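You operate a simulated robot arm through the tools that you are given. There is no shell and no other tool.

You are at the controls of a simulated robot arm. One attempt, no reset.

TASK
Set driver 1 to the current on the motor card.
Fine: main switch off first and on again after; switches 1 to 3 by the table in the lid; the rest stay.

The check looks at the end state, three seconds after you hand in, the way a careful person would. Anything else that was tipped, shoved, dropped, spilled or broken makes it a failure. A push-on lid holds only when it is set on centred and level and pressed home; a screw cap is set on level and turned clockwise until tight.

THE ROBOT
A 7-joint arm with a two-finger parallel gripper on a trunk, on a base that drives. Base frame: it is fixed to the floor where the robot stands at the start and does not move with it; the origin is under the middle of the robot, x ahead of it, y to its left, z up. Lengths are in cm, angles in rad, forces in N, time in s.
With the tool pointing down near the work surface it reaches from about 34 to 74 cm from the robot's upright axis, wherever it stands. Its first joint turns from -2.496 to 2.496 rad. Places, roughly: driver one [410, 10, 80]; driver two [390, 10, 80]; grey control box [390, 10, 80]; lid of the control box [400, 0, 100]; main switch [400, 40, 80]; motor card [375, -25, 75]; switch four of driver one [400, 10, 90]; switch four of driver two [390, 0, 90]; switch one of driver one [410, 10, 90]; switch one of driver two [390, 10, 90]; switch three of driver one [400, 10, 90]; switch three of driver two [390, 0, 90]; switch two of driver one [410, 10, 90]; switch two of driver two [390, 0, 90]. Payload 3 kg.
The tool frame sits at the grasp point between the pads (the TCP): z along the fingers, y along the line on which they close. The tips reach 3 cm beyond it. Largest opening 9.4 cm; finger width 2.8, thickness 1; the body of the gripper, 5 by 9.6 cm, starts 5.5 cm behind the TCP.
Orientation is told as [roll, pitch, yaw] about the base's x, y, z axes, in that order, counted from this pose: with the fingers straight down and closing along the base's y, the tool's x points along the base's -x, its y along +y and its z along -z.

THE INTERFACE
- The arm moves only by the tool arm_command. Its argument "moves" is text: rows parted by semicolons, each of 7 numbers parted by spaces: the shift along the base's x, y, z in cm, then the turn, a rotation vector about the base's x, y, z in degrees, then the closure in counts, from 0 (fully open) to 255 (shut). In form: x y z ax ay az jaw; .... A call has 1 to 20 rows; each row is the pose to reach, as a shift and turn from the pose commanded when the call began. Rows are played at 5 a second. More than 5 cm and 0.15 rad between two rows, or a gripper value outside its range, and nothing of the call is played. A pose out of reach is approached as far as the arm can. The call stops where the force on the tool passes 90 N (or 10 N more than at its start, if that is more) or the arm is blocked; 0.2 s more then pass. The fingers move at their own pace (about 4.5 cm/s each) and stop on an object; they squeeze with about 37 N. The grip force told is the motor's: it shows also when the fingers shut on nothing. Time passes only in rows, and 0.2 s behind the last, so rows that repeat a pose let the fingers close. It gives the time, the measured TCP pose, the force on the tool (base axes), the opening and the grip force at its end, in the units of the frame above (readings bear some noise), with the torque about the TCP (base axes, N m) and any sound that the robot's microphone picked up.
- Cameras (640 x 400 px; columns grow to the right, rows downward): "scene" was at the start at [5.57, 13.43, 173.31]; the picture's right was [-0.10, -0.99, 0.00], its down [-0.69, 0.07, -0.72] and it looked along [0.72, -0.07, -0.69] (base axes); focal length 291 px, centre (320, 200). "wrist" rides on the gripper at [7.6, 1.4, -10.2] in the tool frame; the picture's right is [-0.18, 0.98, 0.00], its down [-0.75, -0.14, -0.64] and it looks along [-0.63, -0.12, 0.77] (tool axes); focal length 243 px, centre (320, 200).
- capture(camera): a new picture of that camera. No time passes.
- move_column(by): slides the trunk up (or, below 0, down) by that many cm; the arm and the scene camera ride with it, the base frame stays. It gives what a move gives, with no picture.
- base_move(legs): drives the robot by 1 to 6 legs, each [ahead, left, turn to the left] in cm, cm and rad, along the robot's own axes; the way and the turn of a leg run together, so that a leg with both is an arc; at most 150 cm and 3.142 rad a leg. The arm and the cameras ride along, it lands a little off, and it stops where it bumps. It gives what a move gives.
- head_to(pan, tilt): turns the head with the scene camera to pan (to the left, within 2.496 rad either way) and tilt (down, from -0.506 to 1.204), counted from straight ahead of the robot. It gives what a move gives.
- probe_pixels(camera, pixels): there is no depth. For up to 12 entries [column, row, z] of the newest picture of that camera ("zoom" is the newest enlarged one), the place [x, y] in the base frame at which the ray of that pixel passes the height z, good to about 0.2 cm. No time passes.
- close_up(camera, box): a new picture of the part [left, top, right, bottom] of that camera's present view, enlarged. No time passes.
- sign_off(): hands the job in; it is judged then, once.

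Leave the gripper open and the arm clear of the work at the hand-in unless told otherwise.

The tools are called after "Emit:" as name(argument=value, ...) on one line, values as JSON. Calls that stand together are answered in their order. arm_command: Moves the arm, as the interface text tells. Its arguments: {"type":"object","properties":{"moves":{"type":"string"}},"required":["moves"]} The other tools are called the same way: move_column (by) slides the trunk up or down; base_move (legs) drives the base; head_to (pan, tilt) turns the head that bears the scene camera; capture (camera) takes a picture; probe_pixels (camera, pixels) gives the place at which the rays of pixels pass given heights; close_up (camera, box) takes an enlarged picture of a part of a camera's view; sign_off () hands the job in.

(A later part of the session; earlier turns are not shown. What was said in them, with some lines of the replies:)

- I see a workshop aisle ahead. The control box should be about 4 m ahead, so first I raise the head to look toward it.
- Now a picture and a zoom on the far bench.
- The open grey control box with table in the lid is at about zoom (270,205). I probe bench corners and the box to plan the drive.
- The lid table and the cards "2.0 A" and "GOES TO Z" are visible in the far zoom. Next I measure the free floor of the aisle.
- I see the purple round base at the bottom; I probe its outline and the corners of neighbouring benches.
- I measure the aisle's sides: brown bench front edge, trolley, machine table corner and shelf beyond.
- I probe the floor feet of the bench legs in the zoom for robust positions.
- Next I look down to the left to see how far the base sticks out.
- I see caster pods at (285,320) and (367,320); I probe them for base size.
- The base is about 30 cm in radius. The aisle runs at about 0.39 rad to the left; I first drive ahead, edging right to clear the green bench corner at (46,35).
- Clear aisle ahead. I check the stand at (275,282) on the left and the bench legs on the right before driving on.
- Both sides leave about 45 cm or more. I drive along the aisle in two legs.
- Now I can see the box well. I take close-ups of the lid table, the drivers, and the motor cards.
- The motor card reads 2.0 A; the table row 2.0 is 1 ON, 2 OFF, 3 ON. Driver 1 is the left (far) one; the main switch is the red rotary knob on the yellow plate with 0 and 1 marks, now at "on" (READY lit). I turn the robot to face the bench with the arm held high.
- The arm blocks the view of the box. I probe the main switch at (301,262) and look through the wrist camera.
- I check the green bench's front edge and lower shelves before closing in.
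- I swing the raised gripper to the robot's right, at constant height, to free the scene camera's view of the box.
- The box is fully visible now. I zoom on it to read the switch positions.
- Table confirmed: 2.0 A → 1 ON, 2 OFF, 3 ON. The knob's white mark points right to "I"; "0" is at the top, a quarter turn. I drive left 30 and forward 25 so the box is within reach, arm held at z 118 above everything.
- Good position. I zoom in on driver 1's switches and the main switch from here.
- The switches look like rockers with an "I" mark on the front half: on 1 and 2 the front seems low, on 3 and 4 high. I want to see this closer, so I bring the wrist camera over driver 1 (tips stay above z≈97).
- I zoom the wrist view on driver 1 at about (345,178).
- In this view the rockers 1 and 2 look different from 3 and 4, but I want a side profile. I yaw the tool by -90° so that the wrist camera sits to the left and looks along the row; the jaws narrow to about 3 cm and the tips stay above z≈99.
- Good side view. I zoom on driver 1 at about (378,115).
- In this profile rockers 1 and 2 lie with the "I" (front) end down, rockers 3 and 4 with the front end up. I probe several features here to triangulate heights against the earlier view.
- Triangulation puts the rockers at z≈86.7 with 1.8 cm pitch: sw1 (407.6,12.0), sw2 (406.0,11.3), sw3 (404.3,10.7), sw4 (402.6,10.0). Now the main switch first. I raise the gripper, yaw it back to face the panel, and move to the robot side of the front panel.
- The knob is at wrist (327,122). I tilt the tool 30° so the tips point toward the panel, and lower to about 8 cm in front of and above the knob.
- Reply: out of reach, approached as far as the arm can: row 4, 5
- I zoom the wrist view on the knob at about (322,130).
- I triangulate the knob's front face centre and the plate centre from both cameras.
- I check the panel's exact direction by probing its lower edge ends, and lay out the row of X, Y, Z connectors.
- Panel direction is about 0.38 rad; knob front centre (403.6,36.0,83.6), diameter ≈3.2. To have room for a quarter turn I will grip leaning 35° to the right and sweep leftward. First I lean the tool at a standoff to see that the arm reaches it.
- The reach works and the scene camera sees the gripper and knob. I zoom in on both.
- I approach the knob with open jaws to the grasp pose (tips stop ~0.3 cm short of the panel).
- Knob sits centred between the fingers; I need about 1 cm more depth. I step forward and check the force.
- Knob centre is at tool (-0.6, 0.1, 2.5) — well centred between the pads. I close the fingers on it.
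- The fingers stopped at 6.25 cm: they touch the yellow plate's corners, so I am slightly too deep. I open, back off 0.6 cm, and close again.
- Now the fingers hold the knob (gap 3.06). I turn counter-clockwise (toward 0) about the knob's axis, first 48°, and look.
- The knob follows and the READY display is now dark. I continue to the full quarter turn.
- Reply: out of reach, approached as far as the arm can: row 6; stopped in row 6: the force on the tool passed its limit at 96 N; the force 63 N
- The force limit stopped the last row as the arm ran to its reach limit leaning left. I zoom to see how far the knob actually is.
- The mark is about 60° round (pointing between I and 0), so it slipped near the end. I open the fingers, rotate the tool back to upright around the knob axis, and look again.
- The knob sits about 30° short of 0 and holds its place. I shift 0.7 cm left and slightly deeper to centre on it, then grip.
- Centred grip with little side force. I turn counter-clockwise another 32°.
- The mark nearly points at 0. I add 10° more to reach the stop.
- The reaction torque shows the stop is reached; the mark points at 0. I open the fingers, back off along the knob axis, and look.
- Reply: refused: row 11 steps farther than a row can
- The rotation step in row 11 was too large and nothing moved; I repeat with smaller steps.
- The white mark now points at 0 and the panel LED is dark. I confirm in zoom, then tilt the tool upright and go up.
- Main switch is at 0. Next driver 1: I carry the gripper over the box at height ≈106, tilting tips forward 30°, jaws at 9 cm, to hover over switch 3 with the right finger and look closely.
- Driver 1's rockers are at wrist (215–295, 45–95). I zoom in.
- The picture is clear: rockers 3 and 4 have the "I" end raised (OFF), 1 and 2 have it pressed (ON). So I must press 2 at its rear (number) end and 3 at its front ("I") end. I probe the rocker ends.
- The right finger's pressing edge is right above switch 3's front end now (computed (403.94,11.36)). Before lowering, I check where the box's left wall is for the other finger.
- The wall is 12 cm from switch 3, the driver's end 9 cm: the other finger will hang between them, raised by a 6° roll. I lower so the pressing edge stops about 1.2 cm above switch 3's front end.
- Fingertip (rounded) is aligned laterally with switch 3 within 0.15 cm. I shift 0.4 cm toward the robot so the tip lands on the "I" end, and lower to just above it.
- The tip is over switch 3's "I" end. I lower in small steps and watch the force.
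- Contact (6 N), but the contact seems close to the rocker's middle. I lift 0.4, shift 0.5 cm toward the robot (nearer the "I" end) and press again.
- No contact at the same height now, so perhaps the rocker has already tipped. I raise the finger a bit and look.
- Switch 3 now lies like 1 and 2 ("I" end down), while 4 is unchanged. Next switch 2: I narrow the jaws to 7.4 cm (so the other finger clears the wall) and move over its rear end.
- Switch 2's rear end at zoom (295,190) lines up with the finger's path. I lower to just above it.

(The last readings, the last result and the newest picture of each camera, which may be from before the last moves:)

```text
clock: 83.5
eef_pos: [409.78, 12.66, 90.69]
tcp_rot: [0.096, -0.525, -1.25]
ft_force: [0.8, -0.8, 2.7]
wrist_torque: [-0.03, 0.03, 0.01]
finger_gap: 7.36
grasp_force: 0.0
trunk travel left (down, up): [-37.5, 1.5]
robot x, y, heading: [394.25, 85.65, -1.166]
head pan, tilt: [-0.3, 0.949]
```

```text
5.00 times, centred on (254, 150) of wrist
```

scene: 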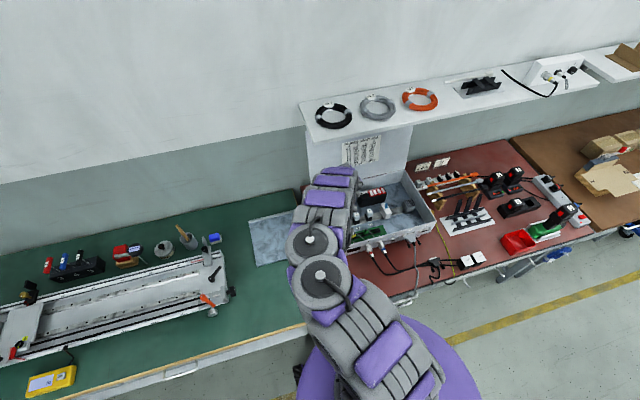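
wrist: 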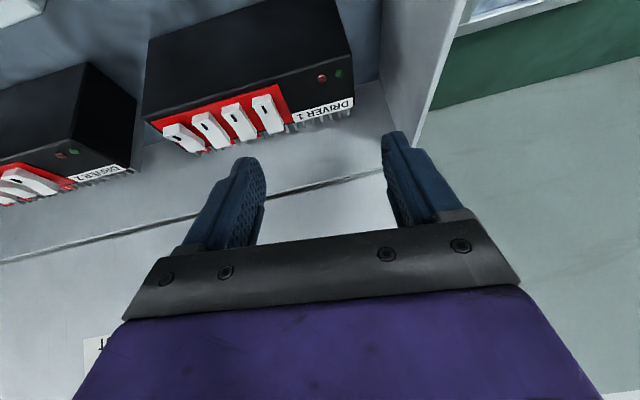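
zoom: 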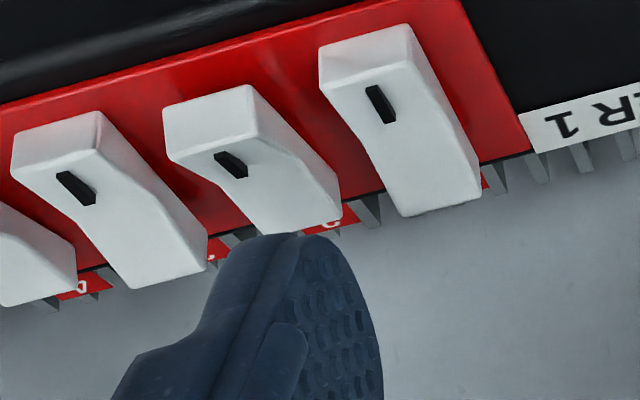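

Light contact (2.7 N) and switch 2 seems already tipped (front raised, tag "2" visible). I press 0.15 cm more to seat it, then lift and look.

Emit:
arm_command(moves="0 0 -0.1 0 0 0 54; 0 0 -0.15 0 0 0 54; 0 0 -0.15 0 0 0 54")

Emit:
arm_command(moves="0 0 0.6 0 0 0 54; 0 0 2 0 0 0 54; 0 0 4 0 0 0 54; -0.6 1.6 4.5 0 0 0 54; -0.6 1.6 4.5 0 0 0 54")

Emit:
close_up(camera="wrist", box=[190, 60, 318, 140])

```text
clock: 84.3
eef_pos: [409.77, 12.67, 90.81]
tcp_rot: [0.097, -0.528, -1.25]
ft_force: [2.8, -5.0, 11.2]
wrist_torque: [-0.35, 0.29, 0.2]
finger_gap: 7.36
grasp_force: 0.0
trunk travel left (down, up): [-37.5, 1.5]
robot x, y, heading: [394.26, 85.42, -1.166]
head pan, tilt: [-0.3, 0.949]
```

```text
clock: 85.5
eef_pos: [409.35, 14.36, 95.19]
tcp_rot: [0.097, -0.526, -1.249]
ft_force: [-0.5, 0.2, -0.4]
wrist_torque: [0.02, -0.01, 0.01]
finger_gap: 7.41
grasp_force: 0.1
trunk travel left (down, up): [-37.5, 1.5]
robot x, y, heading: [393.52, 85.58, -1.169]
head pan, tilt: [-0.3, 0.949]
```

```text
5.00 times, centred on (254, 100) of wrist
```

zoom: 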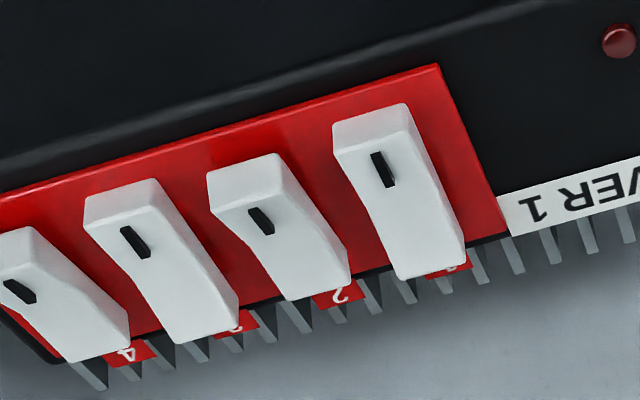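

Now switches read 1 ON, 2 OFF, 3 ON, 4 OFF (tags 2 and 4 exposed, 1 and 3 covered). I retreat up and back toward the main switch, undoing the roll.

Emit:
arm_command(moves="0 0 4 0 0 0 92; -0.5 2 8 -1.1 2.8 0 92; -1.5 6 10.8 -2.2 5.6 0 92; -2.5 10 10.8 -2.2 5.6 0 92; -3.5 14 10.8 -2.2 5.6 0 92; -4.6 18 10.8 -2.2 5.6 0 92; -5.6 22 10.8 -2.2 5.6 0 92; -6.6 26 10.8 -2.2 5.6 0 92; -7.65 30.1 10.8 -2.2 5.6 0 92; -7.65 30.1 10.8 -2.2 5.6 0 92")

Emit:
capture(camera="scene")

Emit:
close_up(camera="scene", box=[305, 185, 401, 245])

```text
clock: 87.8
eef_pos: [401.84, 41.31, 104.93]
tcp_rot: [-0.024, -0.529, -1.187]
ft_force: [0.1, -0.6, 0.2]
wrist_torque: [-0.01, 0.02, 0.02]
finger_gap: 6.0
grasp_force: 0.1
out of reach, approached as far as the arm can: row 9, 10
trunk travel left (down, up): [-37.5, 1.5]
robot x, y, heading: [394.11, 85.3, -1.166]
head pan, tilt: [-0.3, 0.949]
```

```text
taken
```

scene: 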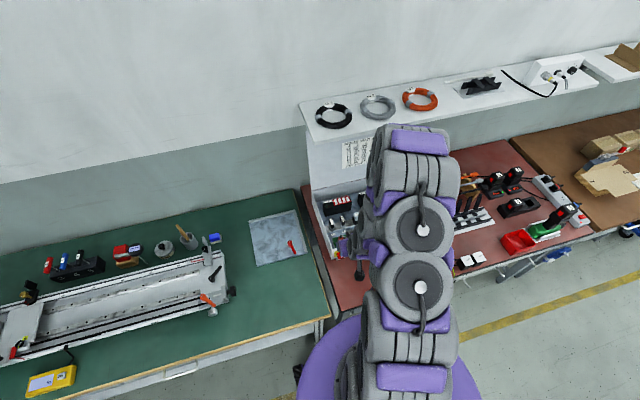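

```text
6.67 times, centred on (353, 215) of scene
```

zoom: 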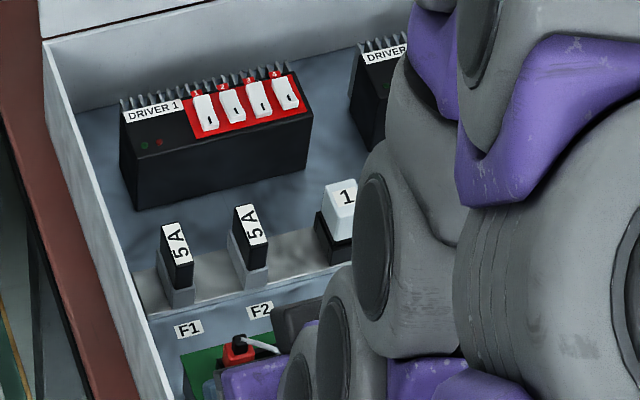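

I zoom on the driver from the scene camera to double-check the switches.

Emit:
close_up(camera="scene", box=[320, 192, 360, 217])

```text
16.00 times, centred on (340, 204) of scene
```

zoom: 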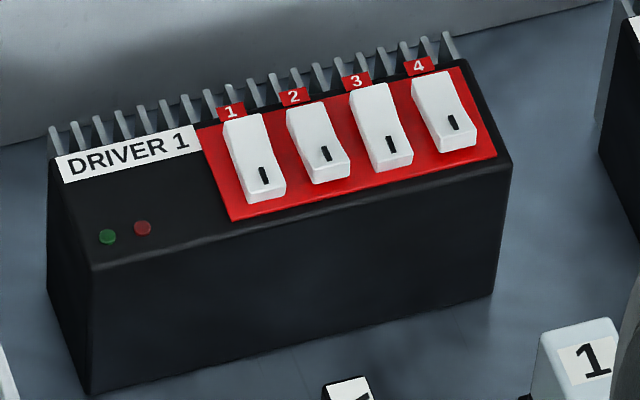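

Scene view agrees: 1 and 3 down at "I", 2 and 4 down at the number end. For reference on the on/off sense I look at the powered power strip's rocker on the bench's right.

Emit:
close_up(camera="scene", box=[520, 165, 616, 225])

Emit:
close_up(camera="scene", box=[600, 210, 640, 245])

Emit:
close_up(camera="wrist", box=[200, 60, 440, 210])

```text
6.67 times, centred on (568, 195) of scene
```

zoom: 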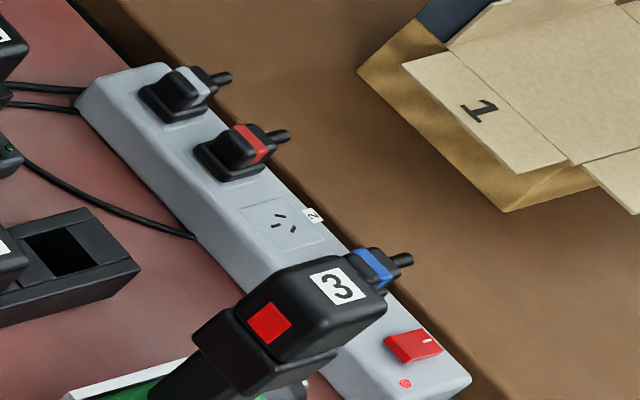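

```text
11.43 times, centred on (620, 228) of scene
```

zoom: 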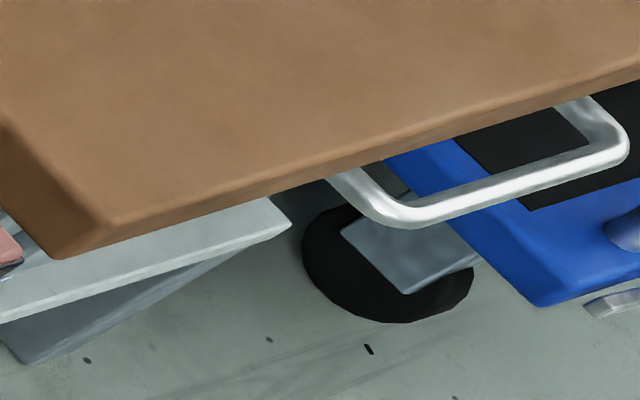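

```text
2.67 times, centred on (320, 135) of wrist
```

zoom: 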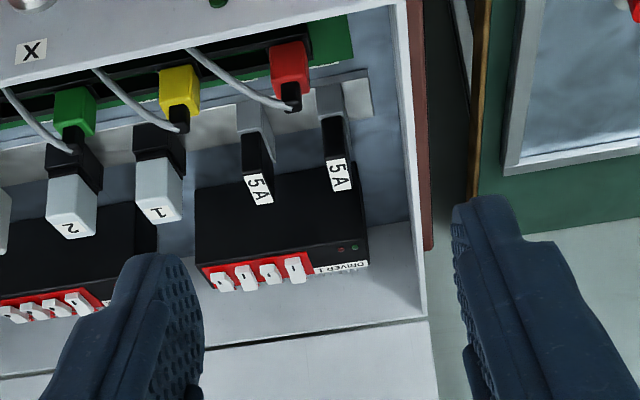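

The strip has the same kind of rocker with an "I" mark and a lit lamp. I zoom on it.

Emit:
close_up(camera="scene", box=[572, 208, 596, 223])

```text
16.00 times, centred on (584, 216) of scene
```

zoom: 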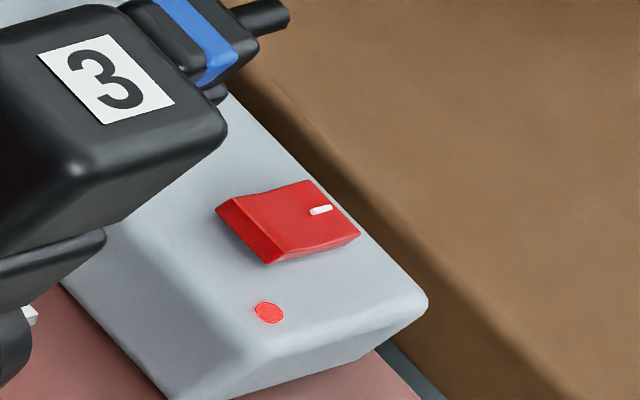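

The lamp is lit with the "I" end pressed — this confirms that "I" down means ON. Now back to the main switch: I lower to the pre-grasp height first.

Emit:
arm_command(moves="0 0 -4 0 0 0 92; 0 0 -8 0 0 0 92; 0 0 -12 0 0 0 92; 0 0 -14 0 0 0 92; 0 0 -14 0 0 0 92")

Emit:
capture(camera="wrist")

```text
clock: 89.0
eef_pos: [401.62, 41.29, 90.95]
tcp_rot: [-0.023, -0.53, -1.19]
ft_force: [-0.2, 0.0, -0.3]
wrist_torque: [0.02, -0.05, -0.01]
finger_gap: 6.01
grasp_force: 0.1
trunk travel left (down, up): [-37.5, 1.5]
robot x, y, heading: [394.36, 85.38, -1.165]
head pan, tilt: [-0.3, 0.949]
```

```text
taken
```

wrist: 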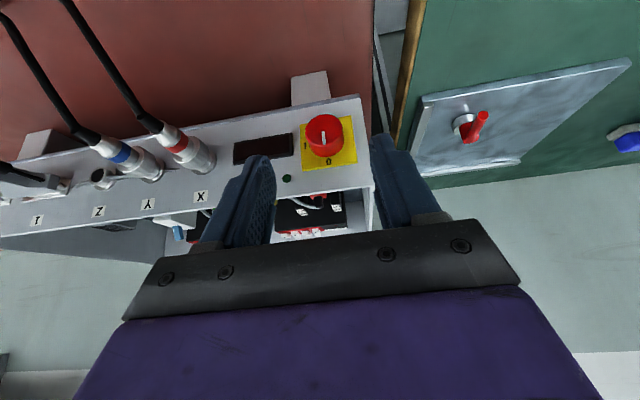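

I lean the tool 40° to the left while lowering to a pre-grasp point 4 cm out from the knob.

Emit:
arm_command(moves="0.16 0.14 -1 -2.97 7.43 0 92; 0.33 0.28 -2 -5.94 14.86 0 92; 0.49 0.43 -3.2 -8.9 22.3 0 92; 0.66 0.57 -4.5 -11.87 29.73 0 92; 0.82 0.71 -5.85 -14.84 37.16 0 92; 0.82 0.71 -5.85 -14.84 37.16 0 92")

Emit:
capture(camera="wrist")

```text
clock: 90.3
eef_pos: [402.34, 41.89, 85.05]
tcp_rot: [-0.796, -0.393, -0.83]
ft_force: [0.0, -0.4, 0.1]
wrist_torque: [0.0, 0.03, 0.0]
finger_gap: 6.02
grasp_force: 0.1
trunk travel left (down, up): [-37.5, 1.5]
robot x, y, heading: [393.97, 85.58, -1.168]
head pan, tilt: [-0.3, 0.949]
```

```text
taken
```

wrist: 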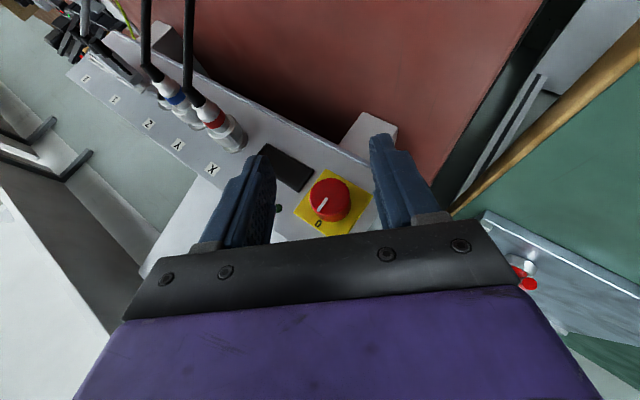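

Knob is centred between the fingers. I advance to the grasp depth and close.

Emit:
arm_command(moves="0.4 -0.9 0.02 0 0 0 92; 0.8 -1.8 0.04 0 0 0 92; 1.2 -2.7 0.05 0 0 0 92; 1.58 -3.6 0.07 0 0 0 92; 1.58 -3.6 0.07 0 0 0 92")

Emit:
close_up(camera="wrist", box=[200, 110, 440, 260])

```text
clock: 91.5
eef_pos: [404.14, 38.3, 84.94]
tcp_rot: [-0.796, -0.395, -0.831]
ft_force: [0.7, 1.0, -0.5]
wrist_torque: [0.0, 0.0, 0.04]
finger_gap: 6.02
grasp_force: 0.2
trunk travel left (down, up): [-37.5, 1.5]
robot x, y, heading: [394.34, 85.33, -1.169]
head pan, tilt: [-0.3, 0.949]
```

```text
2.67 times, centred on (320, 185) of wrist
```

zoom: 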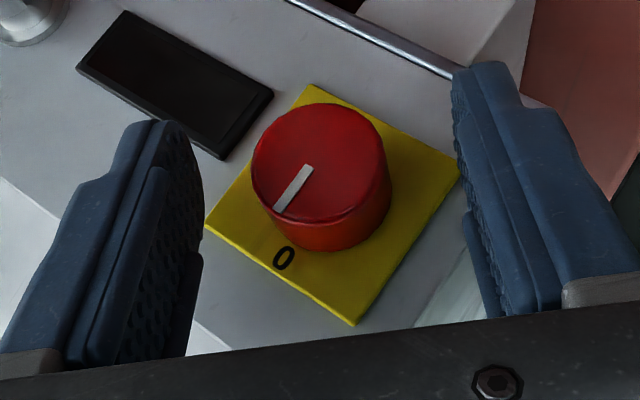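

Well centred. I close the fingers.

Emit:
arm_command(moves="0 0 0 0 0 0 140; 0 0 0 0 0 0 200; 0 0 0 0 0 0 255; 0 0 0 0 0 0 255; 0 0 0 0 0 0 255")

Emit:
close_up(camera="wrist", box=[200, 110, 440, 260])

```text
clock: 92.8
eef_pos: [403.97, 38.2, 85.19]
tcp_rot: [-0.797, -0.396, -0.83]
ft_force: [-2.7, -2.9, 13.8]
wrist_torque: [0.48, 0.39, 0.22]
finger_gap: 3.0
grasp_force: 44.3
trunk travel left (down, up): [-37.5, 1.5]
robot x, y, heading: [394.3, 85.62, -1.165]
head pan, tilt: [-0.3, 0.949]
```

```text
2.67 times, centred on (320, 185) of wrist
```

zoom: 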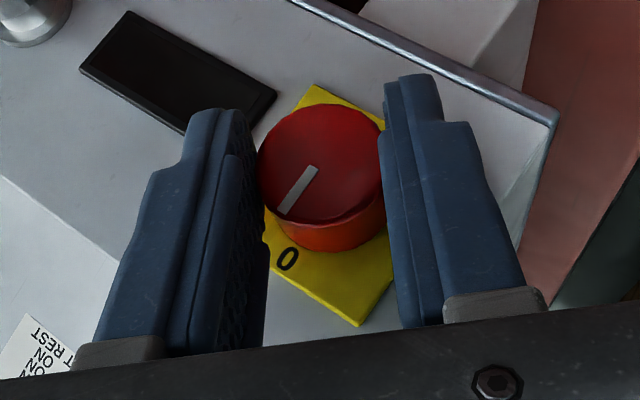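

Firm grip (gap 3.0). I turn clockwise about the knob axis, first 48°.

Emit:
arm_command(moves="-0.151 -0.06 0.12 2.97 -7.43 0 255; -0.317 -0.127 0.22 5.94 -14.86 0 255; -0.493 -0.197 0.29 8.9 -22.3 0 255; -0.678 -0.271 0.34 11.87 -29.73 0 255; -0.867 -0.346 0.358 14.84 -37.16 0 255; -1.055 -0.421 0.347 17.8 -44.6 0 255")

Emit:
close_up(camera="wrist", box=[200, 110, 440, 260])

```text
clock: 94.2
eef_pos: [402.93, 37.87, 85.48]
tcp_rot: [0.141, -0.527, -1.27]
ft_force: [2.4, -7.7, 26.4]
wrist_torque: [-1.29, -0.59, 0.8]
finger_gap: 3.02
grasp_force: 44.7
trunk travel left (down, up): [-37.5, 1.5]
robot x, y, heading: [394.08, 85.5, -1.161]
head pan, tilt: [-0.3, 0.949]
```

```text
2.67 times, centred on (320, 185) of wrist
```

zoom: 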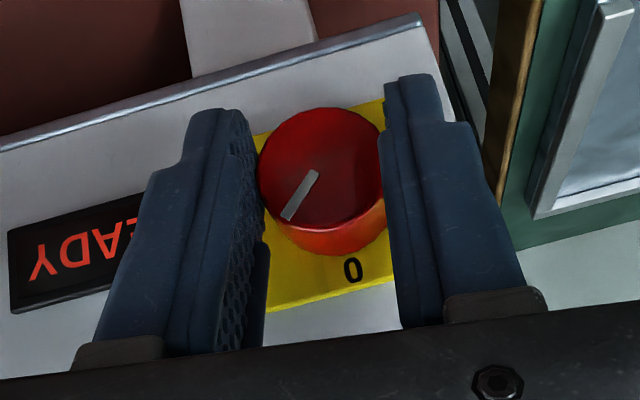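

READY is lit again; I continue clockwise another 32°.

Emit:
arm_command(moves="-0.186 -0.075 0.02 2.97 -7.43 0 255; -0.365 -0.146 0 5.94 -14.86 0 255; -0.534 -0.213 -0.1 8.9 -22.3 0 255; -0.688 -0.275 -0.21 11.87 -29.73 0 255; -0.688 -0.275 -0.21 11.87 -29.73 0 255")

Emit:
close_up(camera="wrist", box=[200, 110, 440, 260])

```text
clock: 95.3
eef_pos: [402.29, 37.67, 85.14]
tcp_rot: [0.749, -0.396, -1.548]
ft_force: [2.9, -1.2, 2.5]
wrist_torque: [-0.37, -0.2, 1.0]
finger_gap: 2.99
grasp_force: 45.7
trunk travel left (down, up): [-37.5, 1.5]
robot x, y, heading: [393.92, 85.4, -1.165]
head pan, tilt: [-0.3, 0.949]
```

```text
2.67 times, centred on (320, 185) of wrist
```

zoom: 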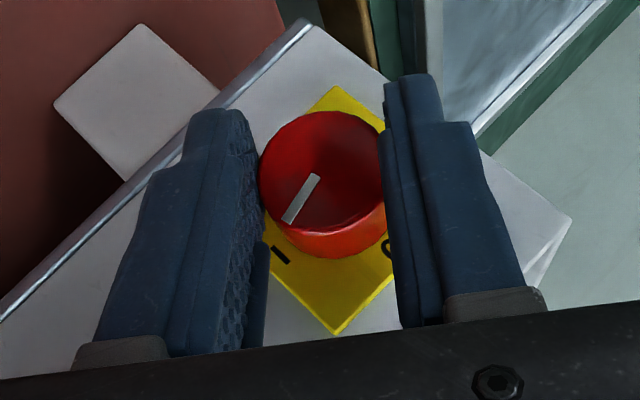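

The mark is about 10° short of "I". I release, rotate the tool back 32°, and re-grip for the last bit.

Emit:
arm_command(moves="0 0 0 0 0 0 92; 0 0 0 0 0 0 92; 0 0 0 0 0 0 92; 0.155 0.062 0.116 -2.97 7.43 0 92; 0.324 0.129 0.209 -5.94 14.86 0 92; 0.503 0.2 0.275 -8.9 22.3 0 92; 0.688 0.275 0.314 -11.87 29.73 0 92; 0.688 0.275 0.314 -11.87 29.73 0 92")

Emit:
close_up(camera="wrist", box=[200, 110, 440, 260])

```text
clock: 97.2
eef_pos: [402.99, 37.9, 85.4]
tcp_rot: [0.139, -0.525, -1.269]
ft_force: [0.4, 0.1, 1.0]
wrist_torque: [0.0, 0.02, -0.06]
finger_gap: 6.0
grasp_force: 0.1
trunk travel left (down, up): [-37.5, 1.5]
robot x, y, heading: [394.31, 85.67, -1.168]
head pan, tilt: [-0.3, 0.949]
```

```text
2.67 times, centred on (320, 185) of wrist
```

zoom: 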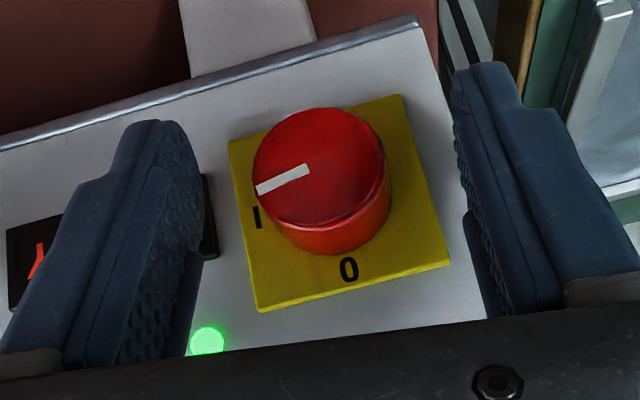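

The mark now points at "I", nearly as at the start. I grip once more and nudge clockwise to the stop to be sure.

Emit:
arm_command(moves="0 0 0 0 0 0 150; 0 0 0 0 0 0 200; 0 0 0 0 0 0 255; 0 0 0 0 0 0 255; 0 0 0 0 0 0 255; -0.14 -0.06 -0.02 2.2 -5.57 0 255; -0.23 -0.09 -0.05 3.7 -9.3 0 255; -0.23 -0.09 -0.05 3.7 -9.3 0 255")

Emit:
close_up(camera="wrist", box=[200, 110, 440, 260])

```text
clock: 99.0
eef_pos: [402.6, 37.84, 85.4]
tcp_rot: [0.339, -0.499, -1.368]
ft_force: [-2.4, -3.1, -0.5]
wrist_torque: [-0.46, 0.27, 0.77]
finger_gap: 3.1
grasp_force: 45.0
trunk travel left (down, up): [-37.5, 1.5]
robot x, y, heading: [394.1, 85.39, -1.166]
head pan, tilt: [-0.3, 0.949]
```

```text
2.67 times, centred on (320, 185) of wrist
```

zoom: 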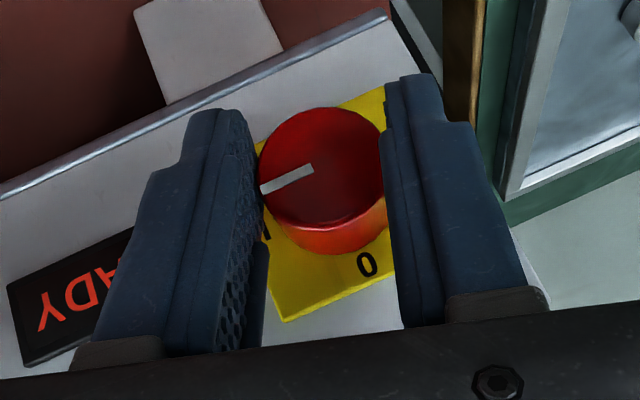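

The stop reacts, READY is lit. I open the jaws and back off straight along the knob axis, then raise.

Emit:
arm_command(moves="0 0 0 0 0 0 92; 0 0 0 0 0 0 92; 0 0 0 0 0 0 60; -0.8 2 0.2 0 0 0 60; -1.5 3.8 0.6 -1.9 4.65 0 60; -1.7 4.3 2.5 -3.8 9.3 0 60; -1.7 4.3 5 -6.7 16.7 0 60; -1.7 4.3 8 -6.7 16.7 0 60; -1.7 4.3 8 -6.7 16.7 0 60")

Emit:
capture(camera="wrist")

Emit:
close_up(camera="wrist", box=[260, 90, 372, 160])

```text
clock: 101.0
eef_pos: [400.67, 42.1, 93.53]
tcp_rot: [-0.023, -0.527, -1.188]
ft_force: [0.8, -0.2, -0.3]
wrist_torque: [0.0, 0.0, -0.04]
finger_gap: 7.18
grasp_force: 0.1
trunk travel left (down, up): [-37.5, 1.5]
robot x, y, heading: [394.42, 85.47, -1.167]
head pan, tilt: [-0.3, 0.949]
```

```text
taken
```

wrist: 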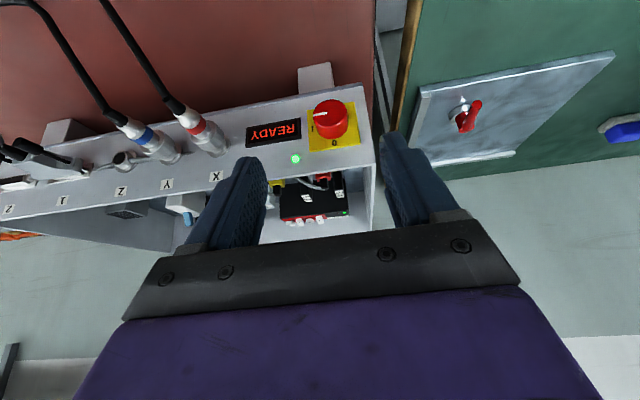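

```text
5.71 times, centred on (316, 125) of wrist
```

zoom: 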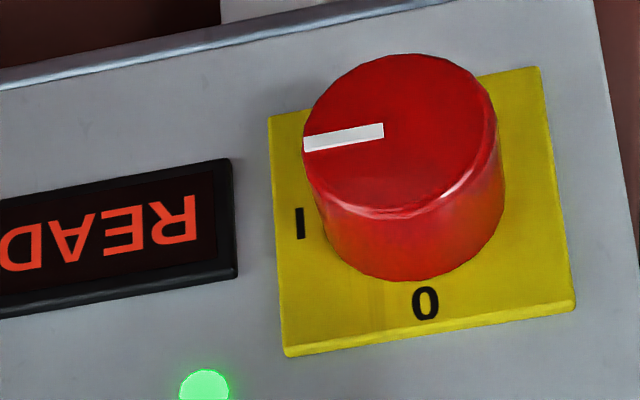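

Main switch is back on "I", READY and LED lit. I raise the arm and bring the tool upright, clear of the box.

Emit:
arm_command(moves="0 0 4 0 0 0 0; 0 0 8 0 0 0 0; 0 0 10 6.9 2.85 0 0; 0 0 12 13.9 5.7 0 0; 0 0 13 20.8 8.55 0 0; 0 0 14 27.75 11.4 0 0; 0 0 18 27.75 11.4 0 0; 0 0 22 27.75 11.4 0 0; 0 0 22 27.75 11.4 0 0")

Emit:
base_move(legs=[[-22, 0, 0]])

Emit:
head_to(pan=-0.15, tilt=0.8)

Emit:
capture(camera="scene")

```text
clock: 103.0
eef_pos: [401.01, 42.0, 115.28]
tcp_rot: [-0.028, -0.002, -1.187]
ft_force: [0.2, -0.4, 0.7]
wrist_torque: [0.0, -0.02, 0.0]
finger_gap: 9.4
grasp_force: 0.1
trunk travel left (down, up): [-37.5, 1.5]
robot x, y, heading: [394.07, 85.68, -1.162]
head pan, tilt: [-0.3, 0.949]
```

```text
clock: 104.6
eef_pos: [392.66, 61.73, 115.2]
tcp_rot: [-0.026, -0.004, -1.186]
ft_force: [-0.1, 1.4, -0.4]
wrist_torque: [-0.03, 0.0, -0.02]
finger_gap: 9.4
grasp_force: 0.1
trunk travel left (down, up): [-37.5, 1.5]
robot x, y, heading: [385.87, 104.98, -1.161]
head pan, tilt: [-0.3, 0.949]
```

```text
clock: 105.3
eef_pos: [392.62, 61.75, 115.32]
tcp_rot: [-0.025, -0.007, -1.184]
ft_force: [-0.5, 0.4, -0.4]
wrist_torque: [-0.02, 0.01, 0.0]
finger_gap: 9.38
grasp_force: 0.0
trunk travel left (down, up): [-37.5, 1.5]
robot x, y, heading: [385.67, 105.23, -1.162]
head pan, tilt: [-0.15, 0.799]
```

```text
taken
```

scene: 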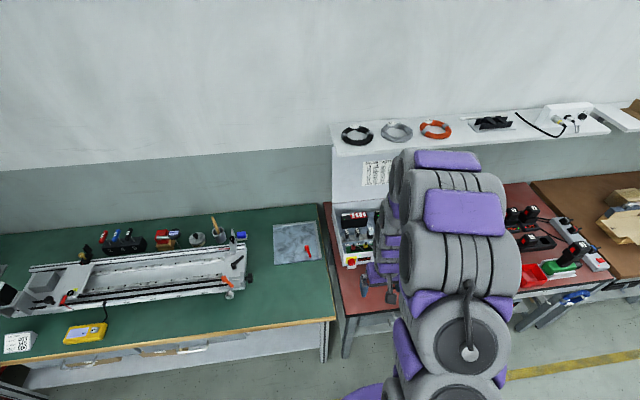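

The robot is backed off with the arm high. I swing the arm right so that the whole box is visible for a last check.

Emit:
arm_command(moves="-4.5 -0.8 0 0 0 0 0; -9 -1.6 0 0 0 0 0; -13.5 -2.4 0 0 0 0 0; -18 -3.2 0 0 0 0 0; -22.5 -4 0 0 0 0 0; -27 -4.8 0 0 0 0 0; -31 -5.6 0 0 0 0 0; -31 -5.6 0 0 0 0 0")

Emit:
capture(camera="scene")

Emit:
close_up(camera="scene", box=[325, 195, 453, 275])

Emit:
close_up(camera="scene", box=[332, 205, 372, 230])

```text
clock: 107.1
eef_pos: [361.3, 56.1, 115.64]
tcp_rot: [-0.024, -0.004, -1.182]
ft_force: [0.8, -0.2, -0.8]
wrist_torque: [0.0, 0.0, 0.0]
finger_gap: 9.4
grasp_force: 0.1
trunk travel left (down, up): [-37.5, 1.5]
robot x, y, heading: [385.6, 105.68, -1.163]
head pan, tilt: [-0.15, 0.799]
```

```text
taken
```

scene: 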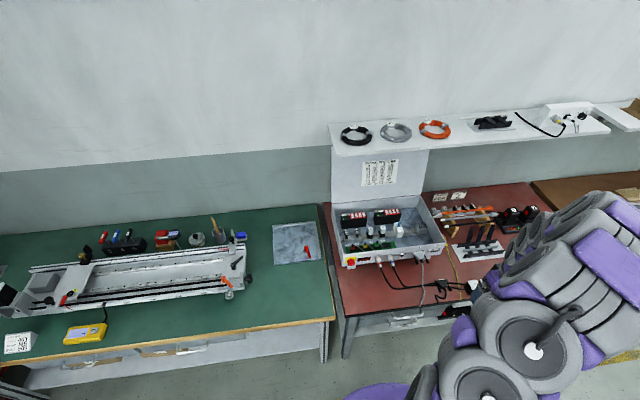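

```text
5.00 times, centred on (389, 235) of scene
```

zoom: 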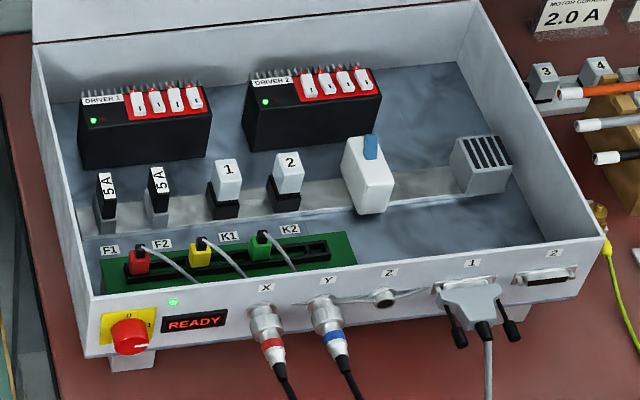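

```text
16.00 times, centred on (352, 218) of scene
```

zoom: 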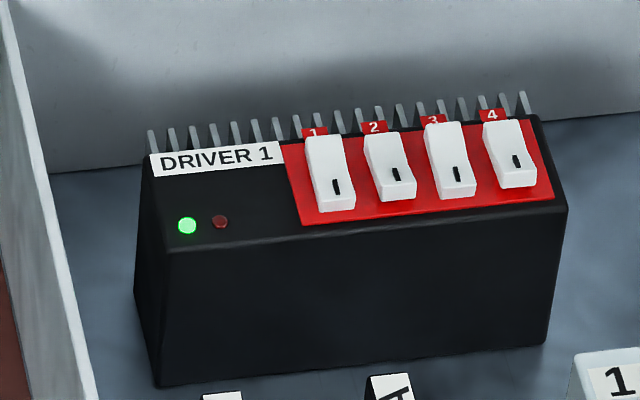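

Final view: switches 1 and 3 have the "I" end down (ON), 2 and 4 are OFF. Driver 2 looks untouched. The main switch is on I with READY lit, everything else is in place, the gripper is open and the arm is clear. I hand in.

Emit:
sign_off()

```text
The job is handed in.
```

Driver 1 is set to 2.0 A, the current on the motor card, and the job is handed in.

- **Switches:** the 2.0 row in the lid table is 1 ON, 2 OFF, 3 ON. Switch 1 was already ON, so I pressed switch 2 to OFF and switch 3 to ON. Switch 4 stayed OFF. A lit power strip on the bench has the same kind of rocker, which confirmed that the "I" end pressed down means ON.
- **Main switch:** I turned it to 0 before touching the driver and back to I afterwards. READY and the driver's green light are on again.
- **Turning to 0:** the knob slipped once and the force limit stopped the arm, so I gripped it again to finish the turn. No damage shows in the last pictures.
- **Surroundings:** nothing around the box appears moved, and driver 2's switches look unchanged. The gripper is open and the arm is clear of the bench.
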